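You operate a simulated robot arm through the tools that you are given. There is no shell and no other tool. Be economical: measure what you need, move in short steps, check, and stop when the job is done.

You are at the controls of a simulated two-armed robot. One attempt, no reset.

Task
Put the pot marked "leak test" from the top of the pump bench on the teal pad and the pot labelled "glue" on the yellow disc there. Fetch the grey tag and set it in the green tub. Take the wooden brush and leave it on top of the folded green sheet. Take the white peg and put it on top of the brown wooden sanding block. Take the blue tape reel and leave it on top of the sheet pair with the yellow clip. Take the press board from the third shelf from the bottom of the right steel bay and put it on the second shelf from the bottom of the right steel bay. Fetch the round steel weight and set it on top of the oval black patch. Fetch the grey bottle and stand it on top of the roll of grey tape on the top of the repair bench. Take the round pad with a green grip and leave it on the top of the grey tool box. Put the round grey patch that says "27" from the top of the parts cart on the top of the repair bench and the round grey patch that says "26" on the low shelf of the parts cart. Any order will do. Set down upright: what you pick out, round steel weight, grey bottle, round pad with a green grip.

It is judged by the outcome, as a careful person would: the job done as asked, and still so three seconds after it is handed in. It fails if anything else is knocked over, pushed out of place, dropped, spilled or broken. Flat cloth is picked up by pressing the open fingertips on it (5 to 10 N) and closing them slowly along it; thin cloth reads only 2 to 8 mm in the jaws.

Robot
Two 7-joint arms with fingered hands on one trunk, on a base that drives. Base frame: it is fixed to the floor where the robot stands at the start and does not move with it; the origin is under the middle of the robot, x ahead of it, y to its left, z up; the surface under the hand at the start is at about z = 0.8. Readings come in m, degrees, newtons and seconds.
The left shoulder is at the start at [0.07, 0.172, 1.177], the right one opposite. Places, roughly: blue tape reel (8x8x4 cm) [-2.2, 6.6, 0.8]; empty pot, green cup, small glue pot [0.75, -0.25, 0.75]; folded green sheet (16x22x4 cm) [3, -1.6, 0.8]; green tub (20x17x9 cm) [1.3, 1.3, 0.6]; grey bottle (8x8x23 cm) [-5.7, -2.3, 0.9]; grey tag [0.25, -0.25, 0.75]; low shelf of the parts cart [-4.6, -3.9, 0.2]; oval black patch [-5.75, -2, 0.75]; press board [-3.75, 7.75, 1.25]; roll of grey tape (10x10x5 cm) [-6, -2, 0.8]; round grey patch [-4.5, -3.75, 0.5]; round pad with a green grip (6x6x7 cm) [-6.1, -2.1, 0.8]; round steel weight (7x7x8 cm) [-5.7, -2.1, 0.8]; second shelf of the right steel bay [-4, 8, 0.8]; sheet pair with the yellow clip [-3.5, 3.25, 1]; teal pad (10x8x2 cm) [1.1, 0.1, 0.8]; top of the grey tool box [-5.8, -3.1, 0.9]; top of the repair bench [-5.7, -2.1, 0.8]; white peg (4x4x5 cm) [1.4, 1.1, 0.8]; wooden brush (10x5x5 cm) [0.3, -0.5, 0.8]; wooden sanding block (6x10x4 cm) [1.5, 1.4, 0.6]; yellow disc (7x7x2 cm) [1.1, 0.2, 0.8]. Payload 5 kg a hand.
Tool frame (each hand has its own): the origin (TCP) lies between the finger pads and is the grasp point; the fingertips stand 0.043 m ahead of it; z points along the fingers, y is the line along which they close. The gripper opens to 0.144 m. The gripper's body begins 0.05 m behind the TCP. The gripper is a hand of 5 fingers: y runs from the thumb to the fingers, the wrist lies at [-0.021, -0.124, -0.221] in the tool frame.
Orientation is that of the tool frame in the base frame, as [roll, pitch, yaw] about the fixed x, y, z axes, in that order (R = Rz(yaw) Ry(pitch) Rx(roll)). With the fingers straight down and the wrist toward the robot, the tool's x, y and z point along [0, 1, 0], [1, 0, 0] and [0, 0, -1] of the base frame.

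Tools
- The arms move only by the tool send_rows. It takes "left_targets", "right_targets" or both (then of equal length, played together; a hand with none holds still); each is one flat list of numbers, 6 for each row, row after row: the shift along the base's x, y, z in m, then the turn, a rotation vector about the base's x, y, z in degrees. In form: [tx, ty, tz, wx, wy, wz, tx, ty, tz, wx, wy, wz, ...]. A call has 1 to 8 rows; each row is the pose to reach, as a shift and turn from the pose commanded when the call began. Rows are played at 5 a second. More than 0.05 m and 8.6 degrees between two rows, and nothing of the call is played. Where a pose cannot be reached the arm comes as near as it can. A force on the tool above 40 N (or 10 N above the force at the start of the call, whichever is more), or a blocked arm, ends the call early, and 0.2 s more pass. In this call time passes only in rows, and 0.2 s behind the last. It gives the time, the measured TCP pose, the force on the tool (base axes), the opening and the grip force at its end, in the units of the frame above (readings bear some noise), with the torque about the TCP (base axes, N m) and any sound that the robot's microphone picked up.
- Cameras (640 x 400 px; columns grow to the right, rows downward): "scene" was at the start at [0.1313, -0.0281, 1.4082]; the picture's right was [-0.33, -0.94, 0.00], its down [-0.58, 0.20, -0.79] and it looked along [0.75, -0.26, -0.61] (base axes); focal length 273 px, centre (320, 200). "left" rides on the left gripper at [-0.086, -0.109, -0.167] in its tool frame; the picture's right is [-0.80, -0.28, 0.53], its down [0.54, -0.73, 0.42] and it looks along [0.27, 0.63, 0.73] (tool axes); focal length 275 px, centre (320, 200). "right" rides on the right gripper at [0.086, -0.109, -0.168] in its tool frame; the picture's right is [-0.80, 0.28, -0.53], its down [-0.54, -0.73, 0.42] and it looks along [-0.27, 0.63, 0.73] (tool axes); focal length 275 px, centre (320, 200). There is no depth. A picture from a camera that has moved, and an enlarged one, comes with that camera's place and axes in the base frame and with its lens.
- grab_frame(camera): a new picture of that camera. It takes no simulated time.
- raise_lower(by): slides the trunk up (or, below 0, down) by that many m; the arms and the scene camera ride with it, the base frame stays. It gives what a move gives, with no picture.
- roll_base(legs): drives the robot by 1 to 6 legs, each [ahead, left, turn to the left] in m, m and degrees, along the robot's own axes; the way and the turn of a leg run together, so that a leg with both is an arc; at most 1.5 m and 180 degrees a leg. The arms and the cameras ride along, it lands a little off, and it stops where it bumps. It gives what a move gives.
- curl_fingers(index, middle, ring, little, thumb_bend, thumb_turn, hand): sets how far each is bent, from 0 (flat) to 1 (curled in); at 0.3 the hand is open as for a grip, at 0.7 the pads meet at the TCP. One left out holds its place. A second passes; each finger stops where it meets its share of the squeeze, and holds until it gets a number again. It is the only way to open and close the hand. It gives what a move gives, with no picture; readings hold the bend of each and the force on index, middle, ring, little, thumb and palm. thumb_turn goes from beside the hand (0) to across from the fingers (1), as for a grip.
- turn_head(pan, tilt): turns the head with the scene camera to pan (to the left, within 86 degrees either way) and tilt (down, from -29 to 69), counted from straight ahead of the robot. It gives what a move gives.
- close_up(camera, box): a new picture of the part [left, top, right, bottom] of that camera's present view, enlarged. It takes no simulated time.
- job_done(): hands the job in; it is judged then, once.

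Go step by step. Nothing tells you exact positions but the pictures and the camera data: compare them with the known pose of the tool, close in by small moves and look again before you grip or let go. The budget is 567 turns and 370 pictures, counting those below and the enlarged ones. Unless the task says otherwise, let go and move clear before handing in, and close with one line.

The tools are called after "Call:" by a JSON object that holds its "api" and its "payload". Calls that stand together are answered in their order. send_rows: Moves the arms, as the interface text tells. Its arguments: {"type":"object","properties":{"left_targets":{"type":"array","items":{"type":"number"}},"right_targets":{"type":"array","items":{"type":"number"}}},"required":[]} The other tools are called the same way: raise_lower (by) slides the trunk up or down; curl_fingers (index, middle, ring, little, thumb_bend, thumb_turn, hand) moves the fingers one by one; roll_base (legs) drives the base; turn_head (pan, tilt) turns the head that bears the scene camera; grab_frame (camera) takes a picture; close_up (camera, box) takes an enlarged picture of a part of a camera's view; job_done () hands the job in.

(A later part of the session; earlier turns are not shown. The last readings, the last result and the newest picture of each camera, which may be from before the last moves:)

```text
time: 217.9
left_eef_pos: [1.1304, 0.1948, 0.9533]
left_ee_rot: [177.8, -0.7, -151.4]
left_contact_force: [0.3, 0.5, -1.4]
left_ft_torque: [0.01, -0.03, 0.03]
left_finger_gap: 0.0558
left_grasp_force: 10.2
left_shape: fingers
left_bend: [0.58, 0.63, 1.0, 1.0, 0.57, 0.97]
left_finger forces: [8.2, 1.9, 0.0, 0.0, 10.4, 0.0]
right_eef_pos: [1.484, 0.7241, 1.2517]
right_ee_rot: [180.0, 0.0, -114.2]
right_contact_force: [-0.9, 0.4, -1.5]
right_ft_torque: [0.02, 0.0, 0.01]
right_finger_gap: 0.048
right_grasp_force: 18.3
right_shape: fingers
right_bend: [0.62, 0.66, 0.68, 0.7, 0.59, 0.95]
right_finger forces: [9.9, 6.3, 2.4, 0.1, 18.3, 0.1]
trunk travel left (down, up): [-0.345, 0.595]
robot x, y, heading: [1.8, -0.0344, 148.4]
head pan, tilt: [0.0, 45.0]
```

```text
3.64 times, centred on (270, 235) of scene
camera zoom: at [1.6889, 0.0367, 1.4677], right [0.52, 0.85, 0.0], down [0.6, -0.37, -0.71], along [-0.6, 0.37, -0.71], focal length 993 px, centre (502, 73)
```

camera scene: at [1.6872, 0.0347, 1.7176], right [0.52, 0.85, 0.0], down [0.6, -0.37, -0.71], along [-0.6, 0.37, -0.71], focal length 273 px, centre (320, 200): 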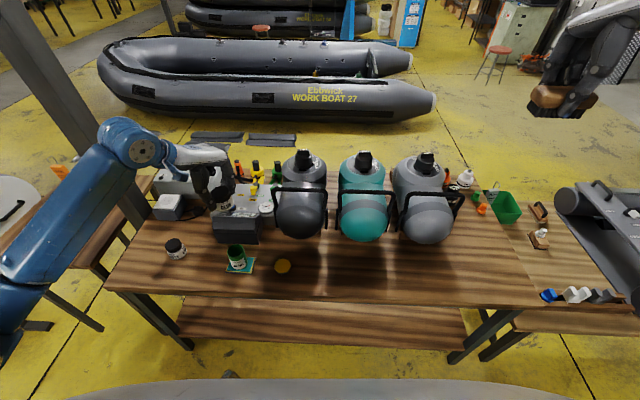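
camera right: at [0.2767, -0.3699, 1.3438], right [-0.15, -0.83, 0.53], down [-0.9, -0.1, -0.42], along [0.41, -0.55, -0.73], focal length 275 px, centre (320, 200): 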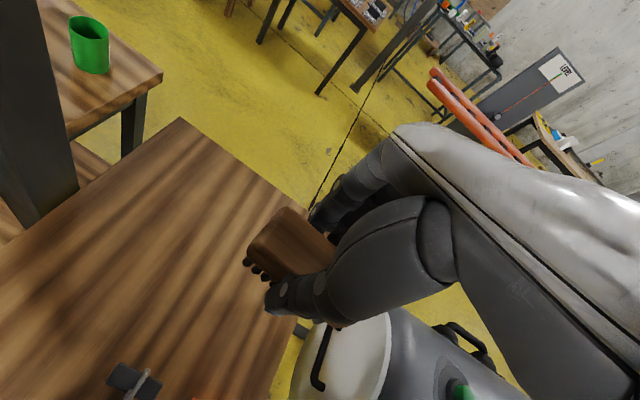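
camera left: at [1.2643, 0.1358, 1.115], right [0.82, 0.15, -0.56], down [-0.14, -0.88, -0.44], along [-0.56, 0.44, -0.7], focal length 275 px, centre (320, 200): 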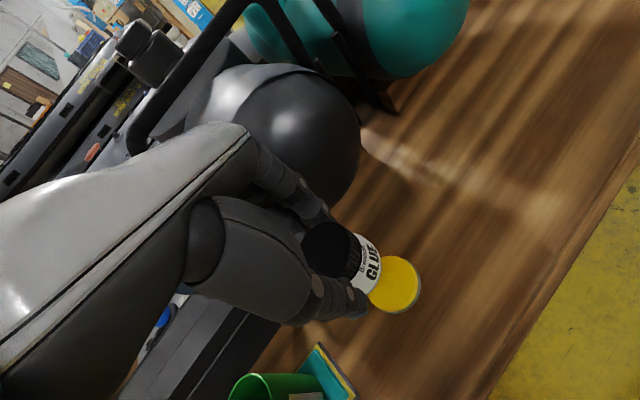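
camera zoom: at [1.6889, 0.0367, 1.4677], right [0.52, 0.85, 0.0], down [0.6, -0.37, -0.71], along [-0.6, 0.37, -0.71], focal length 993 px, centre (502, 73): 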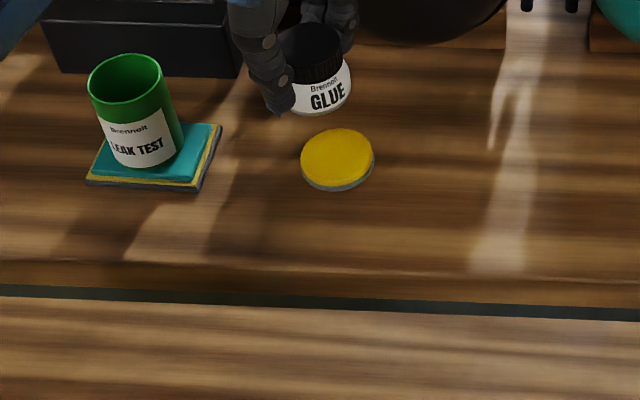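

Pot will land on the disc centre. Lower until contact.

Call:
{"api": "send_rows", "payload": {"left_targets": [0, 0, -0.03, 0, 0, 0, 0, 0, -0.055, 0, 0, 0, 0, 0, -0.064, 0, 0, 0, 0, 0, -0.07, 0, 0, 0, 0, 0, -0.076, 0, 0, 0]}}

Call:
{"api": "close_up", "payload": {"camera": "scene", "box": [220, 180, 340, 270]}}

```text
time: 219.1
left_eef_pos: [1.1324, 0.1934, 0.8776]
left_ee_rot: [177.7, -0.9, -151.4]
left_contact_force: [-0.1, -0.3, 0.0]
left_ft_torque: [0.0, -0.01, -0.02]
left_finger_gap: 0.0561
left_grasp_force: 10.6
left_shape: fingers
left_bend: [0.58, 0.63, 1.0, 1.0, 0.57, 0.97]
left_finger forces: [8.2, 2.2, 0.0, 0.1, 10.4, 0.1]
right_eef_pos: [1.4841, 0.7246, 1.2514]
right_ee_rot: [179.9, 0.0, -114.3]
right_contact_force: [-0.4, 0.3, -0.4]
right_ft_torque: [-0.02, 0.05, 0.02]
right_finger_gap: 0.0477
right_grasp_force: 18.6
right_shape: fingers
right_bend: [0.62, 0.66, 0.68, 0.7, 0.59, 0.95]
right_finger forces: [9.7, 6.3, 2.5, 0.0, 18.4, 0.1]
trunk travel left (down, up): [-0.345, 0.595]
robot x, y, heading: [1.804, -0.0326, 148.8]
head pan, tilt: [0.0, 45.0]
```

```text
4.44 times, centred on (280, 225) of scene
camera zoom: at [1.6887, 0.0369, 1.4676], right [0.52, 0.85, 0.0], down [0.6, -0.37, -0.71], along [-0.6, 0.37, -0.71], focal length 1214 px, centre (498, 89)
```

zoom: 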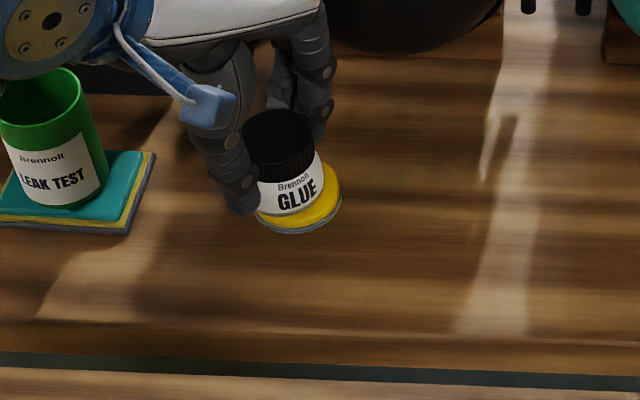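

Call:
{"api": "send_rows", "payload": {"left_targets": [0.003, 0.006, 0, 0, 0, 0, 0.003, 0.006, -0.006, 0, 0, 0, 0.003, 0.006, -0.01, 0, 0, 0, 0.003, 0.006, -0.014, 0, 0, 0]}}

Call:
{"api": "close_up", "payload": {"camera": "scene", "box": [220, 180, 340, 270]}}

```text
time: 220.1
left_eef_pos: [1.1342, 0.2013, 0.8632]
left_ee_rot: [177.6, -0.8, -151.3]
left_contact_force: [-1.2, 0.1, 7.8]
left_ft_torque: [-0.01, 0.03, -0.01]
left_finger_gap: 0.0533
left_grasp_force: 9.8
left_shape: fingers
left_bend: [0.58, 0.63, 1.0, 1.0, 0.58, 0.97]
left_finger forces: [8.7, 2.1, 0.1, 0.0, 9.5, 0.0]
right_eef_pos: [1.4846, 0.7246, 1.2512]
right_ee_rot: [179.9, 0.1, -114.2]
right_contact_force: [0.0, 0.0, -0.9]
right_ft_torque: [-0.03, -0.01, -0.01]
right_finger_gap: 0.0479
right_grasp_force: 18.5
right_shape: fingers
right_bend: [0.62, 0.66, 0.68, 0.7, 0.59, 0.95]
right_finger forces: [9.8, 6.3, 2.4, 0.0, 18.4, 0.0]
trunk travel left (down, up): [-0.345, 0.595]
robot x, y, heading: [1.8038, -0.0306, 148.3]
head pan, tilt: [0.0, 45.0]
```

```text
4.44 times, centred on (280, 225) of scene
camera zoom: at [1.6896, 0.0367, 1.4676], right [0.52, 0.85, 0.0], down [0.6, -0.37, -0.71], along [-0.6, 0.37, -0.71], focal length 1214 px, centre (498, 89)
```

zoom: 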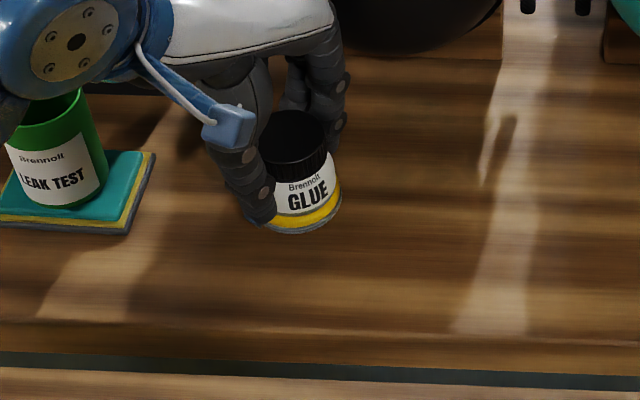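

Call:
{"api": "curl_fingers", "payload": {"hand": "left", "index": 0.49, "middle": 0.52, "thumb_bend": 0.48}}

Call:
{"api": "send_rows", "payload": {"left_targets": [0, 0, 0.025, 0, 0, 0, 0, 0, 0.055, 0, 0, 0, 0, 0, 0.09, 0, 0, 0, 0, 0, 0.13, 0, 0, 0, 0, 0, 0.17, 0, 0, 0]}}

Call:
{"api": "close_up", "payload": {"camera": "scene", "box": [200, 170, 360, 280]}}

```text
time: 221.1
left_eef_pos: [1.1335, 0.2017, 0.8634]
left_ee_rot: [177.7, -0.8, -151.3]
left_contact_force: [-0.8, -0.3, -0.2]
left_ft_torque: [0.02, 0.01, 0.0]
left_finger_gap: 0.0836
left_grasp_force: 0.1
left_shape: fingers
left_bend: [0.49, 0.52, 1.0, 1.0, 0.48, 0.97]
left_finger forces: [0.0, 0.1, 0.0, 0.0, 0.1, 0.1]
right_eef_pos: [1.4845, 0.7248, 1.2514]
right_ee_rot: [-180.0, 0.0, -114.2]
right_contact_force: [0.3, -0.3, -1.4]
right_ft_torque: [0.01, -0.01, 0.02]
right_finger_gap: 0.048
right_grasp_force: 18.5
right_shape: fingers
right_bend: [0.62, 0.66, 0.68, 0.7, 0.59, 0.95]
right_finger forces: [9.9, 6.4, 2.4, 0.0, 18.3, 0.0]
trunk travel left (down, up): [-0.345, 0.595]
robot x, y, heading: [1.8025, -0.0313, 148.6]
head pan, tilt: [0.0, 45.0]
```

```text
time: 222.3
left_eef_pos: [1.1381, 0.2026, 1.0348]
left_ee_rot: [177.7, -0.8, -151.4]
left_contact_force: [-0.4, -0.3, 0.1]
left_ft_torque: [-0.01, 0.02, -0.02]
left_finger_gap: 0.0833
left_grasp_force: 0.1
left_shape: fingers
left_bend: [0.49, 0.52, 1.0, 1.0, 0.48, 0.97]
left_finger forces: [0.0, 0.0, 0.0, 0.0, 0.0, 0.1]
right_eef_pos: [1.4835, 0.725, 1.2507]
right_ee_rot: [180.0, 0.0, -114.3]
right_contact_force: [0.1, 0.5, -1.2]
right_ft_torque: [0.0, 0.03, -0.01]
right_finger_gap: 0.0475
right_grasp_force: 18.5
right_shape: fingers
right_bend: [0.62, 0.66, 0.68, 0.7, 0.59, 0.95]
right_finger forces: [9.8, 6.3, 2.4, 0.1, 18.3, 0.0]
trunk travel left (down, up): [-0.345, 0.595]
robot x, y, heading: [1.8026, -0.0328, 148.8]
head pan, tilt: [0.0, 45.0]
```

```text
3.64 times, centred on (280, 225) of scene
camera zoom: at [1.6893, 0.0375, 1.4675], right [0.52, 0.85, 0.0], down [0.6, -0.37, -0.71], along [-0.6, 0.37, -0.71], focal length 993 px, centre (466, 109)
```

zoom: 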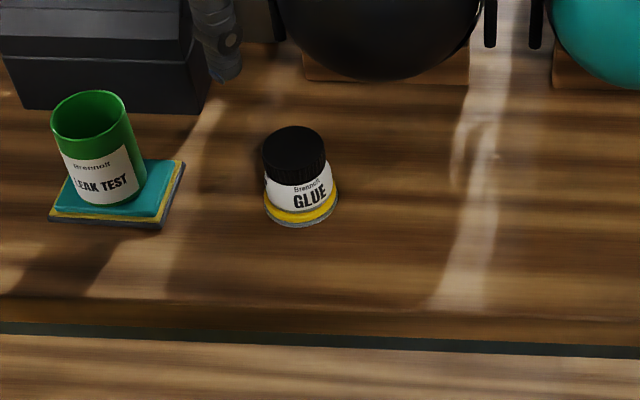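

Both pots are placed upright. Next the brush: I'll go around the second row to reach the sheet table from behind. Raise arms, tuck the right hand, turn around, and go down the aisle.

Call:
{"api": "raise_lower", "payload": {"by": 0.3}}

Call:
{"api": "send_rows", "payload": {"right_targets": [-0.024, -0.04, 0, 0, 0, 0, -0.048, -0.08, 0, 0, 0, 0, -0.072, -0.12, 0, 0, 0, 0, -0.1, -0.16, 0, 0, 0, 0]}}

Call:
{"api": "roll_base", "payload": {"legs": [[-0.08, 0, 0], [0, 0, 180], [0, 1.5, 0], [0, 1.5, 0]]}}

Call:
{"api": "turn_head", "payload": {"pan": -15, "tilt": 30}}

Call:
{"api": "grab_frame", "payload": {"camera": "scene"}}

```text
time: 225.3
left_eef_pos: [1.1362, 0.2027, 1.3356]
left_ee_rot: [177.7, -0.8, -151.4]
left_contact_force: [1.0, 0.1, -0.2]
left_ft_torque: [-0.01, 0.0, 0.01]
left_finger_gap: 0.0835
left_grasp_force: 0.0
left_shape: fingers
left_bend: [0.49, 0.52, 1.0, 1.0, 0.48, 0.97]
left_finger forces: [0.0, 0.0, 0.1, 0.0, 0.1, 0.1]
right_eef_pos: [1.4838, 0.7244, 1.55]
right_ee_rot: [-179.9, 0.0, -114.3]
right_contact_force: [-0.6, 0.1, -0.2]
right_ft_torque: [0.03, 0.01, 0.01]
right_finger_gap: 0.0479
right_grasp_force: 18.3
right_shape: fingers
right_bend: [0.62, 0.66, 0.68, 0.7, 0.59, 0.95]
right_finger forces: [9.8, 6.2, 2.3, 0.1, 18.4, 0.0]
trunk travel left (down, up): [-0.645, 0.295]
robot x, y, heading: [1.8031, -0.0337, 148.8]
head pan, tilt: [0.0, 45.0]
```

```text
time: 226.3
left_eef_pos: [1.1349, 0.2019, 1.3343]
left_ee_rot: [177.7, -0.7, -151.3]
left_contact_force: [-0.6, -0.9, -0.5]
left_ft_torque: [0.07, -0.04, -0.03]
left_finger_gap: 0.0833
left_grasp_force: 0.0
left_shape: fingers
left_bend: [0.49, 0.52, 1.0, 1.0, 0.48, 0.97]
left_finger forces: [0.1, 0.1, 0.0, 0.0, 0.0, 0.1]
right_eef_pos: [1.3814, 0.5647, 1.5515]
right_ee_rot: [179.9, 0.1, -114.3]
right_contact_force: [-0.5, -0.4, -0.9]
right_ft_torque: [0.0, -0.05, 0.02]
right_finger_gap: 0.0479
right_grasp_force: 18.7
right_shape: fingers
right_bend: [0.62, 0.66, 0.68, 0.7, 0.59, 0.95]
right_finger forces: [9.8, 6.3, 2.5, 0.1, 18.6, 0.1]
trunk travel left (down, up): [-0.645, 0.295]
robot x, y, heading: [1.8032, -0.0327, 148.6]
head pan, tilt: [0.0, 45.0]
```

```text
time: 248.6
left_eef_pos: [4.0662, 2.2292, 1.3347]
left_ee_rot: [177.7, -0.8, 29.3]
left_contact_force: [-0.6, 0.7, -1.0]
left_ft_torque: [0.0, 0.01, -0.01]
left_finger_gap: 0.0835
left_grasp_force: 0.1
left_shape: fingers
left_bend: [0.49, 0.52, 1.0, 1.0, 0.48, 0.97]
left_finger forces: [0.0, 0.1, 0.0, 0.0, 0.1, 0.1]
right_eef_pos: [3.8251, 1.8626, 1.5494]
right_ee_rot: [180.0, 0.1, 66.5]
right_contact_force: [-0.5, -0.5, -1.4]
right_ft_torque: [-0.01, -0.01, -0.03]
right_finger_gap: 0.0477
right_grasp_force: 18.2
right_shape: fingers
right_bend: [0.62, 0.66, 0.68, 0.7, 0.59, 0.95]
right_finger forces: [9.9, 6.3, 2.4, 0.0, 18.4, 0.1]
trunk travel left (down, up): [-0.645, 0.295]
robot x, y, heading: [3.3995, 2.4533, -30.6]
head pan, tilt: [0.0, 45.0]
```

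```text
time: 249.3
left_eef_pos: [4.068, 2.2297, 1.3346]
left_ee_rot: [177.7, -0.8, 29.2]
left_contact_force: [0.4, 0.1, -0.4]
left_ft_torque: [0.01, 0.0, -0.02]
left_finger_gap: 0.0836
left_grasp_force: 0.0
left_shape: fingers
left_bend: [0.49, 0.52, 1.0, 1.0, 0.48, 0.97]
left_finger forces: [0.0, 0.0, 0.1, 0.1, 0.0, 0.1]
right_eef_pos: [3.8259, 1.8641, 1.5503]
right_ee_rot: [180.0, 0.0, 66.5]
right_contact_force: [1.0, 0.9, -1.4]
right_ft_torque: [-0.04, -0.03, 0.02]
right_finger_gap: 0.0479
right_grasp_force: 18.9
right_shape: fingers
right_bend: [0.62, 0.66, 0.68, 0.7, 0.59, 0.95]
right_finger forces: [9.9, 6.2, 2.4, 0.0, 18.4, 0.1]
trunk travel left (down, up): [-0.645, 0.295]
robot x, y, heading: [3.399, 2.4543, -30.4]
head pan, tilt: [-15.0, 30.0]
```

```text
214 pictures are left
camera scene: at [3.5055, 2.3663, 1.7902], right [-0.71, -0.7, 0.0], down [-0.35, 0.36, -0.87], along [0.61, -0.62, -0.5], focal length 273 px, centre (320, 200)
```

scene: 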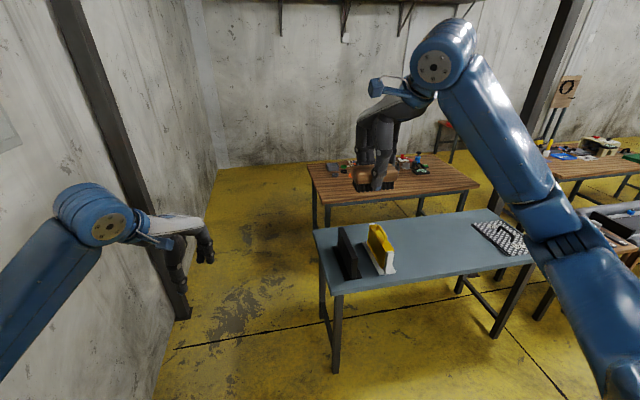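

Blue and brown tables nearly touch, so I must pass behind both: drive along the wall side, then turn right and go along the back.

Call:
{"api": "roll_base", "payload": {"legs": [[0, 0.08, -3.5], [1.5, 0, 0], [1.45, 0, 0], [0, 0, -90]]}}

Call:
{"api": "turn_head", "payload": {"pan": 0, "tilt": 28}}

Call:
{"api": "grab_frame", "payload": {"camera": "scene"}}

```text
time: 255.8
left_eef_pos: [5.157, 1.6029, 1.3287]
left_ee_rot: [178.5, -0.7, 29.3]
left_contact_force: [0.2, -0.6, 1.0]
left_ft_torque: [0.01, 0.0, -0.02]
left_finger_gap: 0.0838
left_grasp_force: 0.1
left_shape: fingers
left_bend: [0.49, 0.52, 1.0, 1.0, 0.48, 0.98]
left_finger forces: [0.0, 0.1, 0.0, 0.1, 0.1, 0.1]
right_eef_pos: [4.9131, 1.2352, 1.5526]
right_ee_rot: [179.8, -0.2, 66.0]
right_contact_force: [1.1, 0.4, -1.2]
right_ft_torque: [0.03, 0.01, 0.01]
right_finger_gap: 0.048
right_grasp_force: 18.7
right_shape: fingers
right_bend: [0.62, 0.66, 0.68, 0.7, 0.59, 0.95]
right_finger forces: [9.9, 6.4, 2.3, 0.0, 18.5, 0.0]
trunk travel left (down, up): [-0.645, 0.295]
robot x, y, heading: [4.5003, 1.8287, -30.8]
head pan, tilt: [-15.0, 30.0]
stopped in leg 2: the robot was blocked; the commanded pose is now the measured one
```

```text
time: 256.6
left_eef_pos: [5.1561, 1.6023, 1.3292]
left_ee_rot: [178.4, -0.8, 29.1]
left_contact_force: [0.0, 0.0, 0.5]
left_ft_torque: [-0.02, -0.03, 0.0]
left_finger_gap: 0.0839
left_grasp_force: 0.0
left_shape: fingers
left_bend: [0.49, 0.52, 1.0, 1.0, 0.48, 0.98]
left_finger forces: [0.0, 0.1, 0.0, 0.0, 0.0, 0.0]
right_eef_pos: [4.9113, 1.2359, 1.5545]
right_ee_rot: [179.6, -0.1, 65.9]
right_contact_force: [-0.4, -0.1, -1.9]
right_ft_torque: [0.0, -0.02, -0.02]
right_finger_gap: 0.0475
right_grasp_force: 18.2
right_shape: fingers
right_bend: [0.62, 0.66, 0.68, 0.7, 0.59, 0.95]
right_finger forces: [10.0, 6.3, 2.4, 0.0, 18.5, 0.1]
trunk travel left (down, up): [-0.645, 0.295]
robot x, y, heading: [4.504, 1.8316, -30.9]
head pan, tilt: [0.0, 28.0]
```

```text
213 pictures are left
camera scene: at [4.6083, 1.7604, 1.7944], right [-0.52, -0.85, 0.0], down [-0.39, 0.24, -0.89], along [0.76, -0.46, -0.46], focal length 273 px, centre (320, 200)
```

scene: 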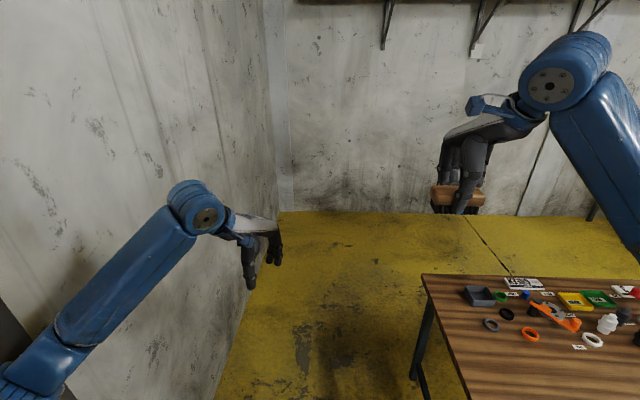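

Probably my left elbow touched the wall post. Back off, turn right so the arms point over the tables, then strafe left along the wall.

Call:
{"api": "roll_base", "payload": {"legs": [[-0.12, -0.1, 0], [0, 0, -92], [0, 1.0, 0]]}}

Call:
{"api": "turn_head", "payload": {"pan": 40, "tilt": 30}}

Call:
{"api": "grab_frame", "payload": {"camera": "scene"}}

```text
time: 257.9
left_eef_pos: [5.0535, 1.5932, 1.3243]
left_ee_rot: [178.7, -0.6, 30.1]
left_contact_force: [-1.2, -2.7, -0.4]
left_ft_torque: [0.18, -0.17, 0.0]
left_finger_gap: 0.0837
left_grasp_force: 0.1
left_shape: fingers
left_bend: [0.49, 0.52, 1.0, 1.0, 0.48, 0.97]
left_finger forces: [0.0, 0.0, 0.0, 0.0, 0.0, 0.0]
right_eef_pos: [4.818, 1.2217, 1.5479]
right_ee_rot: [-180.0, -0.4, 66.8]
right_contact_force: [-1.5, -1.2, -1.0]
right_ft_torque: [0.14, -0.14, -0.02]
right_finger_gap: 0.0479
right_grasp_force: 18.9
right_shape: fingers
right_bend: [0.62, 0.66, 0.68, 0.7, 0.59, 0.95]
right_finger forces: [10.1, 6.4, 2.4, 0.1, 18.8, 0.1]
trunk travel left (down, up): [-0.645, 0.295]
robot x, y, heading: [4.3903, 1.8202, -30.1]
head pan, tilt: [0.0, 28.0]
stopped in leg 1: the robot was blocked; the commanded pose is now the measured one
```

```text
time: 258.9
left_eef_pos: [5.0604, 1.6043, 1.3213]
left_ee_rot: [178.8, -0.1, 30.2]
left_contact_force: [0.1, 0.9, -0.7]
left_ft_torque: [-0.07, 0.07, 0.0]
left_finger_gap: 0.0838
left_grasp_force: 0.1
left_shape: fingers
left_bend: [0.49, 0.52, 1.0, 1.0, 0.48, 0.97]
left_finger forces: [0.0, 0.0, 0.0, 0.0, 0.1, 0.0]
right_eef_pos: [4.8258, 1.2342, 1.5498]
right_ee_rot: [-180.0, 0.1, 67.1]
right_contact_force: [0.9, 1.0, -0.7]
right_ft_torque: [-0.07, 0.1, -0.02]
right_finger_gap: 0.0475
right_grasp_force: 18.8
right_shape: fingers
right_bend: [0.62, 0.66, 0.68, 0.7, 0.59, 0.95]
right_finger forces: [10.3, 6.4, 2.3, 0.0, 18.9, 0.1]
trunk travel left (down, up): [-0.645, 0.295]
robot x, y, heading: [4.3869, 1.82, -30.0]
head pan, tilt: [40.0, 30.0]
```

```text
212 pictures are left
camera scene: at [4.5252, 1.8124, 1.79], right [0.17, -0.99, 0.0], down [-0.49, -0.09, -0.86], along [0.85, 0.15, -0.5], focal length 273 px, centre (320, 200)
```

scene: 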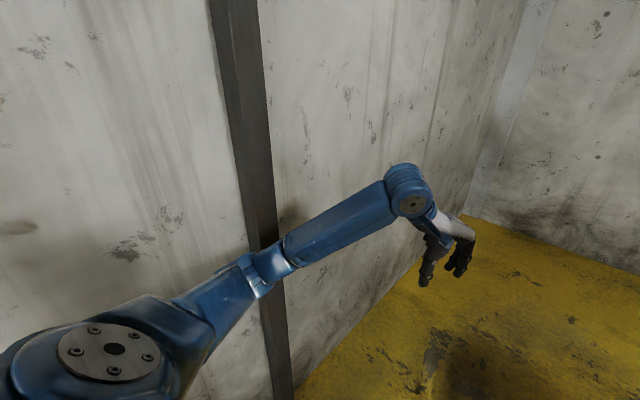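

Too tight sideways. Back out to before the blue table, rotate there to face along the rows, then strafe along the wall.

Call:
{"api": "roll_base", "payload": {"legs": [[-0.65, 0, 0]]}}

Call:
{"api": "roll_base", "payload": {"legs": [[0, 0, -94], [-0.22, 0, 0]]}}

Call:
{"api": "turn_head", "payload": {"pan": 60, "tilt": 40}}

Call:
{"api": "grab_frame", "payload": {"camera": "scene"}}

```text
time: 262.6
left_eef_pos: [4.4815, 1.9365, 1.3228]
left_ee_rot: [178.6, -0.3, 30.2]
left_contact_force: [-0.6, 0.2, -0.3]
left_ft_torque: [0.01, 0.02, -0.01]
left_finger_gap: 0.084
left_grasp_force: 0.0
left_shape: fingers
left_bend: [0.49, 0.52, 1.0, 1.0, 0.48, 0.97]
left_finger forces: [0.1, 0.0, 0.0, 0.0, 0.1, 0.0]
right_eef_pos: [4.2474, 1.5647, 1.5483]
right_ee_rot: [-179.9, 0.1, 67.1]
right_contact_force: [-0.6, -0.5, -1.6]
right_ft_torque: [0.0, -0.05, 0.0]
right_finger_gap: 0.0479
right_grasp_force: 18.7
right_shape: fingers
right_bend: [0.62, 0.66, 0.68, 0.7, 0.59, 0.95]
right_finger forces: [10.3, 6.4, 2.4, 0.0, 18.9, 0.0]
trunk travel left (down, up): [-0.645, 0.295]
robot x, y, heading: [3.8131, 2.1512, -30.0]
head pan, tilt: [40.0, 30.0]
```

```text
time: 268.4
left_eef_pos: [3.6463, 1.6828, 1.3211]
left_ee_rot: [178.9, -0.2, -66.3]
left_contact_force: [0.0, -0.7, -0.2]
left_ft_torque: [0.05, -0.07, -0.02]
left_finger_gap: 0.084
left_grasp_force: 0.0
left_shape: fingers
left_bend: [0.49, 0.52, 1.0, 1.0, 0.48, 0.97]
left_finger forces: [0.0, 0.0, 0.1, 0.1, 0.0, 0.1]
right_eef_pos: [3.303, 1.9583, 1.5477]
right_ee_rot: [-179.7, 0.1, -29.5]
right_contact_force: [-0.1, -0.9, -1.3]
right_ft_torque: [0.08, -0.06, 0.02]
right_finger_gap: 0.0477
right_grasp_force: 18.9
right_shape: fingers
right_bend: [0.62, 0.66, 0.68, 0.7, 0.59, 0.95]
right_finger forces: [10.3, 6.3, 2.5, 0.0, 18.8, 0.0]
trunk travel left (down, up): [-0.645, 0.295]
robot x, y, heading: [3.9424, 2.3264, -126.7]
head pan, tilt: [40.0, 30.0]
```

```text
time: 269.2
left_eef_pos: [3.649, 1.6871, 1.3235]
left_ee_rot: [178.6, -0.3, -66.4]
left_contact_force: [-0.1, 0.4, 1.0]
left_ft_torque: [-0.02, 0.02, 0.01]
left_finger_gap: 0.0838
left_grasp_force: 0.1
left_shape: fingers
left_bend: [0.49, 0.52, 1.0, 1.0, 0.48, 0.97]
left_finger forces: [0.0, 0.0, 0.1, 0.0, 0.0, 0.0]
right_eef_pos: [3.3076, 1.963, 1.5503]
right_ee_rot: [179.9, -0.1, -29.4]
right_contact_force: [0.5, 0.8, -0.3]
right_ft_torque: [0.0, 0.05, -0.08]
right_finger_gap: 0.0475
right_grasp_force: 19.0
right_shape: fingers
right_bend: [0.62, 0.66, 0.68, 0.7, 0.59, 0.95]
right_finger forces: [10.2, 6.4, 2.3, 0.0, 18.8, 0.0]
trunk travel left (down, up): [-0.645, 0.295]
robot x, y, heading: [3.9401, 2.326, -126.7]
head pan, tilt: [60.0, 40.0]
```

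```text
211 pictures are left
camera scene: at [3.9439, 2.2086, 1.775], right [-0.92, -0.4, 0.0], down [-0.26, 0.59, -0.77], along [0.3, -0.7, -0.64], focal length 273 px, centre (320, 200)
```

scene: 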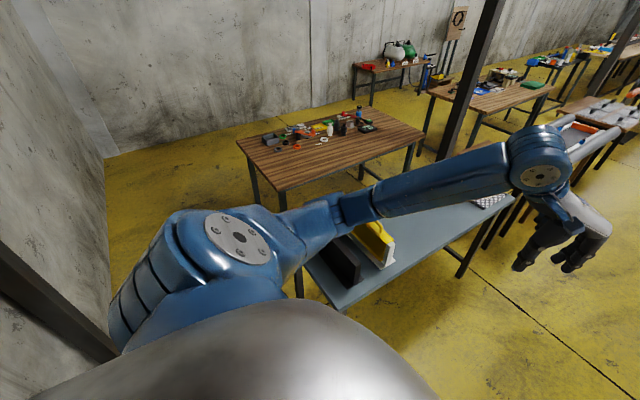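

Call:
{"api": "roll_base", "payload": {"legs": [[0, 0, 2], [0, 1.2, 0], [0, 1.2, 0]]}}

Call:
{"api": "turn_head", "payload": {"pan": 0, "tilt": 30}}

Call:
{"api": "grab_frame", "payload": {"camera": "scene"}}

```text
time: 281.3
left_eef_pos: [5.6934, 0.3666, 1.3234]
left_ee_rot: [178.6, -0.3, -62.3]
left_contact_force: [-0.4, 0.8, -0.3]
left_ft_torque: [-0.03, 0.0, 0.0]
left_finger_gap: 0.084
left_grasp_force: 0.0
left_shape: fingers
left_bend: [0.49, 0.52, 1.0, 1.0, 0.48, 0.97]
left_finger forces: [0.0, 0.0, 0.0, 0.0, 0.0, 0.0]
right_eef_pos: [5.3313, 0.6176, 1.5486]
right_ee_rot: [-179.9, -0.1, -25.4]
right_contact_force: [-0.3, 0.6, -1.2]
right_ft_torque: [-0.02, -0.01, 0.01]
right_finger_gap: 0.0477
right_grasp_force: 19.1
right_shape: fingers
right_bend: [0.62, 0.66, 0.68, 0.7, 0.59, 0.95]
right_finger forces: [10.2, 6.3, 2.3, 0.1, 18.9, 0.1]
trunk travel left (down, up): [-0.645, 0.295]
robot x, y, heading: [5.9415, 1.0286, -122.5]
head pan, tilt: [60.0, 40.0]
```

```text
time: 282.6
left_eef_pos: [5.6932, 0.367, 1.323]
left_ee_rot: [178.8, -0.3, -62.3]
left_contact_force: [0.6, -0.9, -0.2]
left_ft_torque: [-0.01, 0.04, 0.03]
left_finger_gap: 0.0838
left_grasp_force: 0.1
left_shape: fingers
left_bend: [0.49, 0.52, 1.0, 1.0, 0.48, 0.97]
left_finger forces: [0.0, 0.0, 0.0, 0.0, 0.0, 0.0]
right_eef_pos: [5.3328, 0.6173, 1.5491]
right_ee_rot: [-180.0, 0.1, -25.3]
right_contact_force: [0.3, -0.2, -1.1]
right_ft_torque: [-0.01, 0.0, -0.02]
right_finger_gap: 0.0477
right_grasp_force: 19.1
right_shape: fingers
right_bend: [0.62, 0.66, 0.68, 0.7, 0.59, 0.95]
right_finger forces: [10.2, 6.3, 2.3, 0.0, 18.8, 0.0]
trunk travel left (down, up): [-0.645, 0.295]
robot x, y, heading: [5.9358, 1.0233, -122.9]
head pan, tilt: [0.0, 30.0]
```

```text
210 pictures are left
camera scene: at [5.8618, 0.9072, 1.7902], right [-0.84, 0.54, 0.0], down [0.27, 0.42, -0.87], along [-0.46, -0.73, -0.5], focal length 273 px, centre (320, 200)
```

scene: 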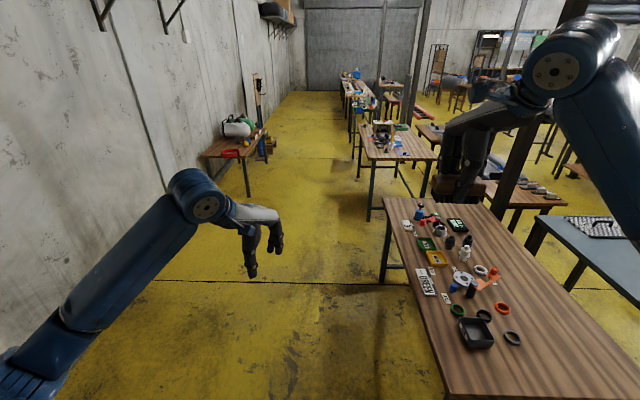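

Clear aisle behind the tables. Drive ahead 3 m.

Call:
{"api": "roll_base", "payload": {"legs": [[1.5, 0, 0], [1.5, 0, 0], [0.7, 0, 0]]}}

Call:
{"api": "turn_head", "payload": {"pan": -60, "tilt": 40}}

Call:
{"api": "grab_frame", "payload": {"camera": "scene"}}

```text
time: 300.4
left_eef_pos: [3.6814, -2.7097, 1.3242]
left_ee_rot: [178.6, -0.3, -63.0]
left_contact_force: [-0.2, -0.6, 0.5]
left_ft_torque: [0.0, 0.03, 0.0]
left_finger_gap: 0.0839
left_grasp_force: 0.1
left_shape: fingers
left_bend: [0.49, 0.52, 1.0, 1.0, 0.48, 0.97]
left_finger forces: [0.1, 0.0, 0.0, 0.1, 0.1, 0.0]
right_eef_pos: [3.324, -2.4535, 1.5499]
right_ee_rot: [-179.9, 0.0, -26.2]
right_contact_force: [0.1, 0.3, -1.4]
right_ft_torque: [-0.04, 0.02, 0.0]
right_finger_gap: 0.0477
right_grasp_force: 18.9
right_shape: fingers
right_bend: [0.62, 0.66, 0.68, 0.7, 0.59, 0.95]
right_finger forces: [10.2, 6.3, 2.3, 0.0, 18.8, 0.0]
trunk travel left (down, up): [-0.645, 0.295]
robot x, y, heading: [3.932, -2.0574, -123.1]
head pan, tilt: [0.0, 30.0]
```

```text
time: 301.7
left_eef_pos: [3.6823, -2.7103, 1.3234]
left_ee_rot: [178.7, -0.3, -63.2]
left_contact_force: [-0.2, 0.5, -0.1]
left_ft_torque: [0.0, 0.01, -0.02]
left_finger_gap: 0.0837
left_grasp_force: 0.0
left_shape: fingers
left_bend: [0.49, 0.52, 1.0, 1.0, 0.48, 0.97]
left_finger forces: [0.1, 0.0, 0.0, 0.1, 0.1, 0.1]
right_eef_pos: [3.3245, -2.4553, 1.55]
right_ee_rot: [-179.8, 0.0, -26.2]
right_contact_force: [-0.4, 0.1, -0.9]
right_ft_torque: [-0.02, 0.01, 0.01]
right_finger_gap: 0.0475
right_grasp_force: 19.0
right_shape: fingers
right_bend: [0.62, 0.66, 0.68, 0.7, 0.59, 0.95]
right_finger forces: [10.2, 6.3, 2.3, 0.0, 18.8, 0.1]
trunk travel left (down, up): [-0.645, 0.295]
robot x, y, heading: [3.9379, -2.0532, -123.0]
head pan, tilt: [-60.0, 40.0]
```

```text
209 pictures are left
camera scene: at [3.8224, -2.0921, 1.7749], right [0.06, 1.0, 0.0], down [0.64, -0.04, -0.77], along [-0.76, 0.04, -0.64], focal length 273 px, centre (320, 200)
```

scene: 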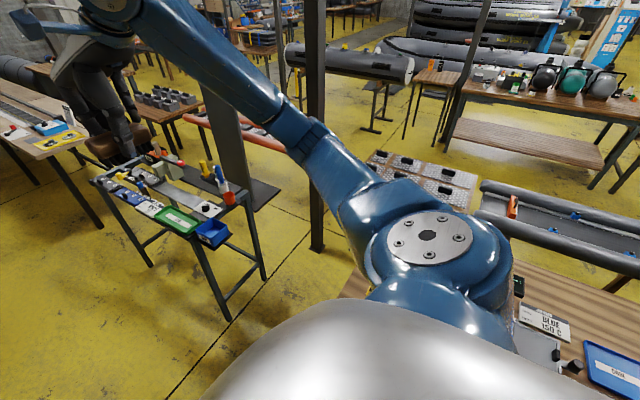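

Call:
{"api": "roll_base", "payload": {"legs": [[0.2, 0, 0], [0, 0, -90]]}}

Call:
{"api": "turn_head", "payload": {"pan": -10, "tilt": 50}}

Call:
{"api": "grab_frame", "payload": {"camera": "scene"}}

```text
time: 307.1
left_eef_pos: [3.177, -1.9542, 1.3232]
left_ee_rot: [178.6, -0.3, -153.9]
left_contact_force: [-0.1, -0.3, -0.2]
left_ft_torque: [0.01, -0.01, 0.0]
left_finger_gap: 0.0838
left_grasp_force: 0.1
left_shape: fingers
left_bend: [0.49, 0.52, 1.0, 1.0, 0.48, 0.97]
left_finger forces: [0.0, 0.0, 0.0, 0.0, 0.1, 0.0]
right_eef_pos: [3.4401, -1.5993, 1.5496]
right_ee_rot: [-179.8, -0.1, -117.0]
right_contact_force: [0.9, 0.4, -1.5]
right_ft_torque: [-0.02, 0.03, 0.01]
right_finger_gap: 0.0478
right_grasp_force: 19.3
right_shape: fingers
right_bend: [0.62, 0.66, 0.68, 0.7, 0.59, 0.95]
right_finger forces: [10.2, 6.3, 2.3, 0.1, 18.7, 0.1]
trunk travel left (down, up): [-0.645, 0.295]
robot x, y, heading: [3.8281, -2.2189, 145.9]
head pan, tilt: [-60.0, 40.0]
```

```text
time: 308.3
left_eef_pos: [3.1767, -1.9535, 1.3232]
left_ee_rot: [178.7, -0.4, -153.9]
left_contact_force: [0.1, 0.8, 0.2]
left_ft_torque: [-0.03, 0.02, 0.03]
left_finger_gap: 0.0838
left_grasp_force: 0.1
left_shape: fingers
left_bend: [0.49, 0.52, 1.0, 1.0, 0.48, 0.97]
left_finger forces: [0.1, 0.0, 0.0, 0.0, 0.1, 0.1]
right_eef_pos: [3.4385, -1.5999, 1.549]
right_ee_rot: [180.0, 0.1, -117.0]
right_contact_force: [-0.4, -1.0, -1.1]
right_ft_torque: [0.01, -0.01, -0.02]
right_finger_gap: 0.0479
right_grasp_force: 18.7
right_shape: fingers
right_bend: [0.62, 0.66, 0.68, 0.7, 0.59, 0.95]
right_finger forces: [10.3, 6.4, 2.3, 0.0, 18.7, 0.0]
trunk travel left (down, up): [-0.645, 0.295]
robot x, y, heading: [3.8315, -2.2167, 146.0]
head pan, tilt: [-10.0, 50.0]
```

```text
208 pictures are left
camera scene: at [3.7309, -2.1346, 1.7607], right [0.7, 0.72, 0.0], down [0.55, -0.53, -0.64], along [-0.46, 0.45, -0.77], focal length 273 px, centre (320, 200)
```

scene: 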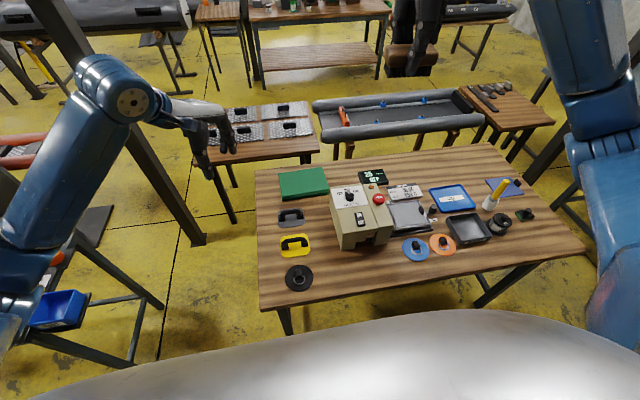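

Sheet centre ≈ (3.05,-1.58). Move 0.1 m closer, raise the left hand, and bring the brush over the sheet.

Call:
{"api": "roll_base", "payload": {"legs": [[0.1, 0, 0]]}}

Call:
{"api": "send_rows", "payload": {"left_targets": [0, 0, 0.04, 0, 0, 0, 0, 0, 0.08, 0, 0, 0, 0, 0, 0.12, 0, 0, 0, 0, 0, 0.16, 0, 0, 0, 0, 0, 0.2, 0, 0, 0, 0, 0, 0.2, 0, 0, 0, 0, 0, 0.2, 0, 0, 0], "right_targets": [-0.04, -0.005, 0, 0, 0, 0, -0.08, -0.01, 0, 0, 0, 0, -0.12, -0.015, 0, 0, 0, 0, -0.16, -0.02, 0, 0, 0, 0, -0.2, -0.025, 0, 0, 0, 0, -0.24, -0.03, 0, 0, 0, 0, -0.28, -0.035, 0, 0, 0, 0]}}

Call:
{"api": "raise_lower", "payload": {"by": -0.4}}

Call:
{"api": "grab_frame", "payload": {"camera": "right"}}

Call:
{"api": "grab_frame", "payload": {"camera": "scene"}}

```text
time: 309.4
left_eef_pos: [3.1024, -1.9033, 1.3276]
left_ee_rot: [178.4, -0.4, -153.9]
left_contact_force: [1.8, -0.6, 1.6]
left_ft_torque: [0.02, 0.08, 0.04]
left_finger_gap: 0.084
left_grasp_force: 0.1
left_shape: fingers
left_bend: [0.49, 0.52, 1.0, 1.0, 0.48, 0.97]
left_finger forces: [0.0, 0.0, 0.0, 0.1, 0.0, 0.1]
right_eef_pos: [3.3632, -1.5498, 1.5546]
right_ee_rot: [179.7, 0.1, -117.0]
right_contact_force: [2.2, -0.6, -0.3]
right_ft_torque: [0.08, 0.12, -0.02]
right_finger_gap: 0.0476
right_grasp_force: 18.9
right_shape: fingers
right_bend: [0.62, 0.66, 0.68, 0.7, 0.59, 0.95]
right_finger forces: [10.2, 6.4, 2.3, 0.0, 18.9, 0.1]
trunk travel left (down, up): [-0.645, 0.295]
robot x, y, heading: [3.7452, -2.1596, 145.8]
head pan, tilt: [-10.0, 50.0]
```

```text
time: 311.0
left_eef_pos: [3.0921, -1.8986, 1.5209]
left_ee_rot: [178.7, -0.1, -154.0]
left_contact_force: [-0.8, -0.3, -0.7]
left_ft_torque: [0.0, -0.03, -0.05]
left_finger_gap: 0.0839
left_grasp_force: 0.3
left_shape: fingers
left_bend: [0.49, 0.52, 1.0, 1.0, 0.48, 0.97]
left_finger forces: [0.0, 0.0, 0.0, 0.0, 0.1, 0.0]
right_eef_pos: [3.0717, -1.5842, 1.5487]
right_ee_rot: [-179.9, 0.1, -117.1]
right_contact_force: [0.0, -0.7, -2.2]
right_ft_torque: [-0.04, -0.03, 0.05]
right_finger_gap: 0.0476
right_grasp_force: 19.3
right_shape: fingers
right_bend: [0.62, 0.66, 0.68, 0.7, 0.59, 0.95]
right_finger forces: [10.4, 6.2, 2.3, 0.1, 18.7, 0.1]
trunk travel left (down, up): [-0.645, 0.295]
robot x, y, heading: [3.7461, -2.1605, 145.6]
head pan, tilt: [-10.0, 50.0]
```

```text
time: 314.9
left_eef_pos: [3.0947, -1.8987, 1.1225]
left_ee_rot: [178.7, -0.4, -153.9]
left_contact_force: [-0.9, 0.0, 0.5]
left_ft_torque: [0.02, -0.03, 0.02]
left_finger_gap: 0.0836
left_grasp_force: 0.0
left_shape: fingers
left_bend: [0.49, 0.52, 1.0, 1.0, 0.48, 0.97]
left_finger forces: [0.0, 0.1, 0.1, 0.1, 0.1, 0.0]
right_eef_pos: [3.0743, -1.5843, 1.1492]
right_ee_rot: [-179.9, 0.0, -117.0]
right_contact_force: [0.3, -0.6, 0.0]
right_ft_torque: [-0.04, 0.02, 0.02]
right_finger_gap: 0.0479
right_grasp_force: 18.6
right_shape: fingers
right_bend: [0.62, 0.66, 0.68, 0.7, 0.59, 0.95]
right_finger forces: [10.3, 6.2, 2.3, 0.0, 18.7, 0.0]
trunk travel left (down, up): [-0.245, 0.695]
robot x, y, heading: [3.7459, -2.1603, 146.0]
head pan, tilt: [-10.0, 50.0]
```

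```text
207 pictures are left
camera right: at [3.1337, -1.709, 1.3156], right [0.11, 0.84, 0.53], down [0.89, 0.15, -0.42], along [-0.44, 0.52, -0.73], focal length 275 px, centre (320, 200)
```

right: 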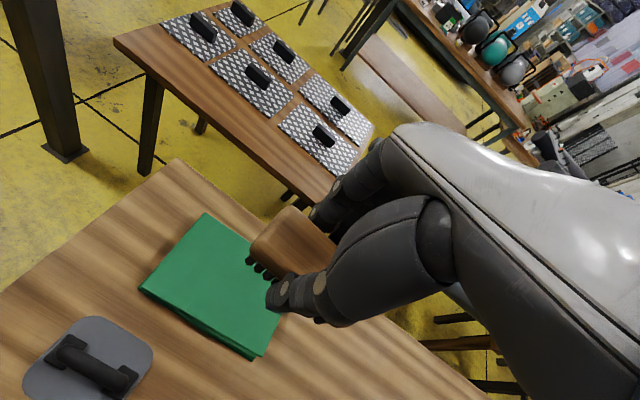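

```text
206 pictures are left
camera scene: at [3.6495, -2.0787, 1.3608], right [0.7, 0.72, 0.0], down [0.55, -0.53, -0.64], along [-0.46, 0.45, -0.77], focal length 273 px, centre (320, 200)
```

scene: 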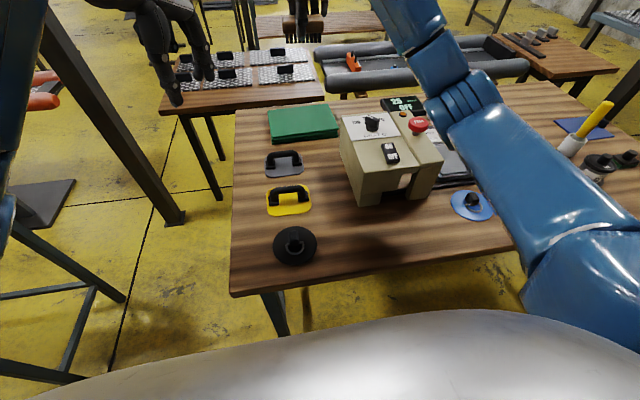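

The cream machine (top z≈1.02) is right of the sheet; to keep my forearm clear of it I'll shift the base 0.18 m left and adjust.

Call:
{"api": "roll_base", "payload": {"legs": [[0, 0.18, 0]]}}

Call:
{"api": "grab_frame", "payload": {"camera": "right"}}

```text
time: 316.4
left_eef_pos: [2.9908, -2.0555, 1.1227]
left_ee_rot: [178.7, -0.2, -153.8]
left_contact_force: [-0.4, -0.3, 0.1]
left_ft_torque: [0.0, -0.03, 0.02]
left_finger_gap: 0.0839
left_grasp_force: 0.0
left_shape: fingers
left_bend: [0.49, 0.52, 1.0, 1.0, 0.48, 0.97]
left_finger forces: [0.0, 0.0, 0.0, 0.0, 0.0, 0.0]
right_eef_pos: [2.9699, -1.7401, 1.1502]
right_ee_rot: [-180.0, 0.0, -116.9]
right_contact_force: [-0.3, -0.6, -0.5]
right_ft_torque: [0.02, -0.01, -0.01]
right_finger_gap: 0.0477
right_grasp_force: 18.5
right_shape: fingers
right_bend: [0.62, 0.66, 0.68, 0.7, 0.59, 0.95]
right_finger forces: [10.3, 6.1, 2.3, 0.0, 18.8, 0.1]
trunk travel left (down, up): [-0.245, 0.695]
robot x, y, heading: [3.6422, -2.3164, 146.1]
head pan, tilt: [-10.0, 50.0]
```

```text
205 pictures are left
camera right: at [3.0277, -1.8656, 1.3153], right [0.11, 0.84, 0.53], down [0.89, 0.16, -0.42], along [-0.44, 0.52, -0.73], focal length 275 px, centre (320, 200)
```

right: 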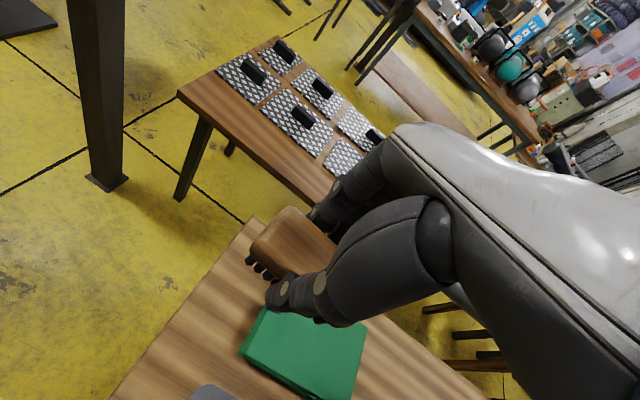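

Call:
{"api": "send_rows", "payload": {"right_targets": [0.025, 0.038, 0, 0, 0, 0, 0.05, 0.075, 0, 0, 0, 0, 0.075, 0.113, 0, 0, 0, 0, 0.095, 0.147, 0, 0, 0, 0, 0.095, 0.147, -0.045, 0, 0, 0, 0.095, 0.147, -0.09, 0, 0, 0, 0.095, 0.147, -0.135, 0, 0, 0]}}

Call:
{"api": "grab_frame", "payload": {"camera": "right"}}

Call:
{"api": "grab_frame", "payload": {"camera": "scene"}}

```text
time: 318.0
left_eef_pos: [2.9905, -2.0552, 1.1233]
left_ee_rot: [178.8, -0.3, -153.8]
left_contact_force: [-0.4, 0.1, -0.8]
left_ft_torque: [-0.02, -0.08, -0.04]
left_finger_gap: 0.0838
left_grasp_force: 0.0
left_shape: fingers
left_bend: [0.49, 0.52, 1.0, 1.0, 0.48, 0.97]
left_finger forces: [0.0, 0.0, 0.0, 0.0, 0.1, 0.0]
right_eef_pos: [3.0666, -1.5952, 1.0168]
right_ee_rot: [180.0, 0.0, -116.9]
right_contact_force: [-0.7, 1.0, -0.4]
right_ft_torque: [0.0, -0.01, 0.01]
right_finger_gap: 0.0477
right_grasp_force: 19.0
right_shape: fingers
right_bend: [0.62, 0.66, 0.68, 0.7, 0.59, 0.95]
right_finger forces: [10.4, 6.1, 2.3, 0.0, 18.7, 0.0]
trunk travel left (down, up): [-0.245, 0.695]
robot x, y, heading: [3.6437, -2.3156, 146.0]
head pan, tilt: [-10.0, 50.0]
```

```text
204 pictures are left
camera right: at [3.1255, -1.7197, 1.1825], right [0.11, 0.84, 0.53], down [0.89, 0.16, -0.42], along [-0.44, 0.52, -0.73], focal length 275 px, centre (320, 200)
```

right: 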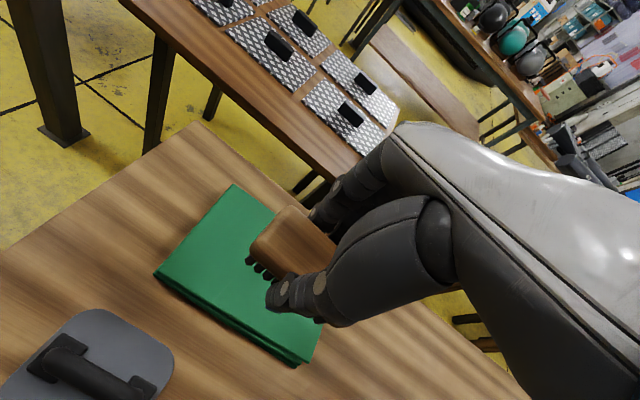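

```text
203 pictures are left
camera scene: at [3.5442, -2.2327, 1.3607], right [0.69, 0.72, 0.0], down [0.55, -0.53, -0.64], along [-0.46, 0.45, -0.77], focal length 273 px, centre (320, 200)
```

scene: 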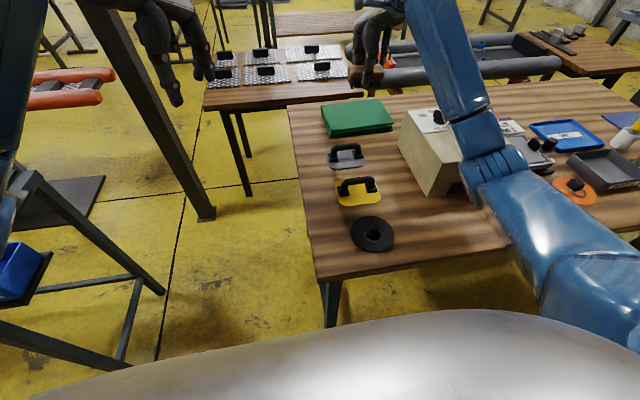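

Landing point is good. Raise the trunk 0.15 while lowering the arm more so the forearm slopes up clear of the machine.

Call:
{"api": "raise_lower", "payload": {"by": 0.15}}

Call:
{"api": "send_rows", "payload": {"right_targets": [0, 0, -0.045, 0, 0, 0, 0, 0, -0.09, 0, 0, 0, 0, 0, -0.135, 0, 0, 0, 0, 0, -0.18, 0, 0, 0, 0, 0, -0.21, 0, 0, 0]}}

Call:
{"api": "grab_frame", "payload": {"camera": "right"}}

Call:
{"api": "grab_frame", "payload": {"camera": "scene"}}

```text
time: 319.8
left_eef_pos: [2.9897, -2.0553, 1.2726]
left_ee_rot: [178.7, -0.3, -153.7]
left_contact_force: [-0.1, -0.1, -0.1]
left_ft_torque: [0.0, -0.02, 0.0]
left_finger_gap: 0.0841
left_grasp_force: 0.1
left_shape: fingers
left_bend: [0.49, 0.52, 1.0, 1.0, 0.48, 0.97]
left_finger forces: [0.1, 0.1, 0.0, 0.0, 0.0, 0.0]
right_eef_pos: [3.0666, -1.596, 1.1672]
right_ee_rot: [-179.9, 0.1, -116.8]
right_contact_force: [-0.4, -0.2, -1.9]
right_ft_torque: [0.0, 0.0, 0.0]
right_finger_gap: 0.0478
right_grasp_force: 18.8
right_shape: fingers
right_bend: [0.62, 0.66, 0.68, 0.7, 0.59, 0.95]
right_finger forces: [10.4, 6.1, 2.3, 0.0, 18.6, 0.1]
trunk travel left (down, up): [-0.395, 0.545]
robot x, y, heading: [3.644, -2.3147, 146.0]
head pan, tilt: [-10.0, 50.0]
```

```text
time: 321.0
left_eef_pos: [2.9912, -2.0551, 1.2735]
left_ee_rot: [178.7, -0.3, -153.8]
left_contact_force: [0.5, 0.2, 0.7]
left_ft_torque: [-0.04, -0.06, 0.0]
left_finger_gap: 0.0839
left_grasp_force: 0.1
left_shape: fingers
left_bend: [0.49, 0.52, 1.0, 1.0, 0.48, 0.97]
left_finger forces: [0.0, 0.0, 0.0, 0.1, 0.0, 0.1]
right_eef_pos: [3.0685, -1.5934, 0.957]
right_ee_rot: [180.0, 0.0, -116.8]
right_contact_force: [-0.8, 0.4, -0.4]
right_ft_torque: [0.01, 0.05, -0.03]
right_finger_gap: 0.0477
right_grasp_force: 19.1
right_shape: fingers
right_bend: [0.62, 0.66, 0.68, 0.7, 0.59, 0.95]
right_finger forces: [10.3, 6.1, 2.3, 0.1, 18.8, 0.1]
trunk travel left (down, up): [-0.395, 0.545]
robot x, y, heading: [3.6422, -2.3138, 146.0]
head pan, tilt: [-10.0, 50.0]
```

```text
202 pictures are left
camera right: at [3.1268, -1.7183, 1.1227], right [0.11, 0.84, 0.53], down [0.89, 0.16, -0.42], along [-0.44, 0.52, -0.73], focal length 275 px, centre (320, 200)
```

right: 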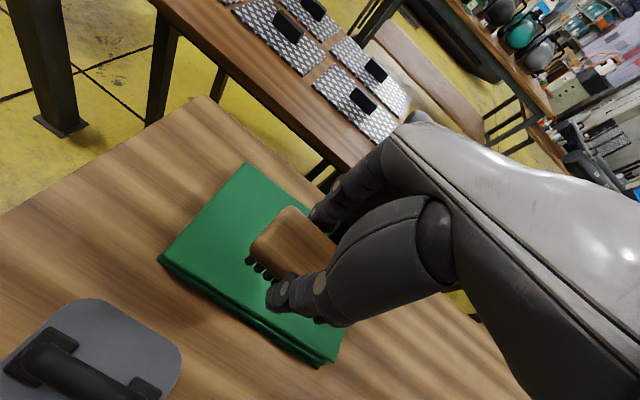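

```text
201 pictures are left
camera scene: at [3.5446, -2.2333, 1.5107], right [0.69, 0.72, 0.0], down [0.55, -0.53, -0.64], along [-0.46, 0.45, -0.77], focal length 273 px, centre (320, 200)
```

scene: 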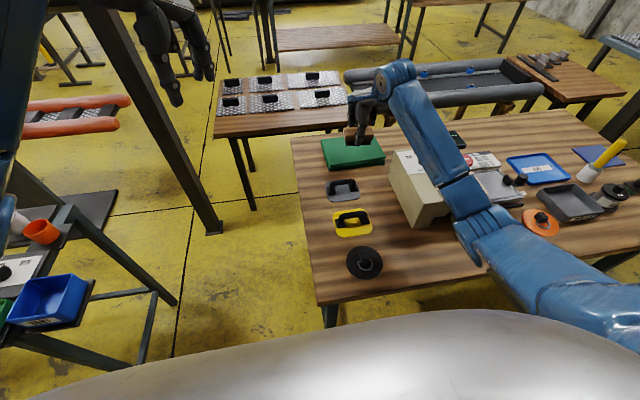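

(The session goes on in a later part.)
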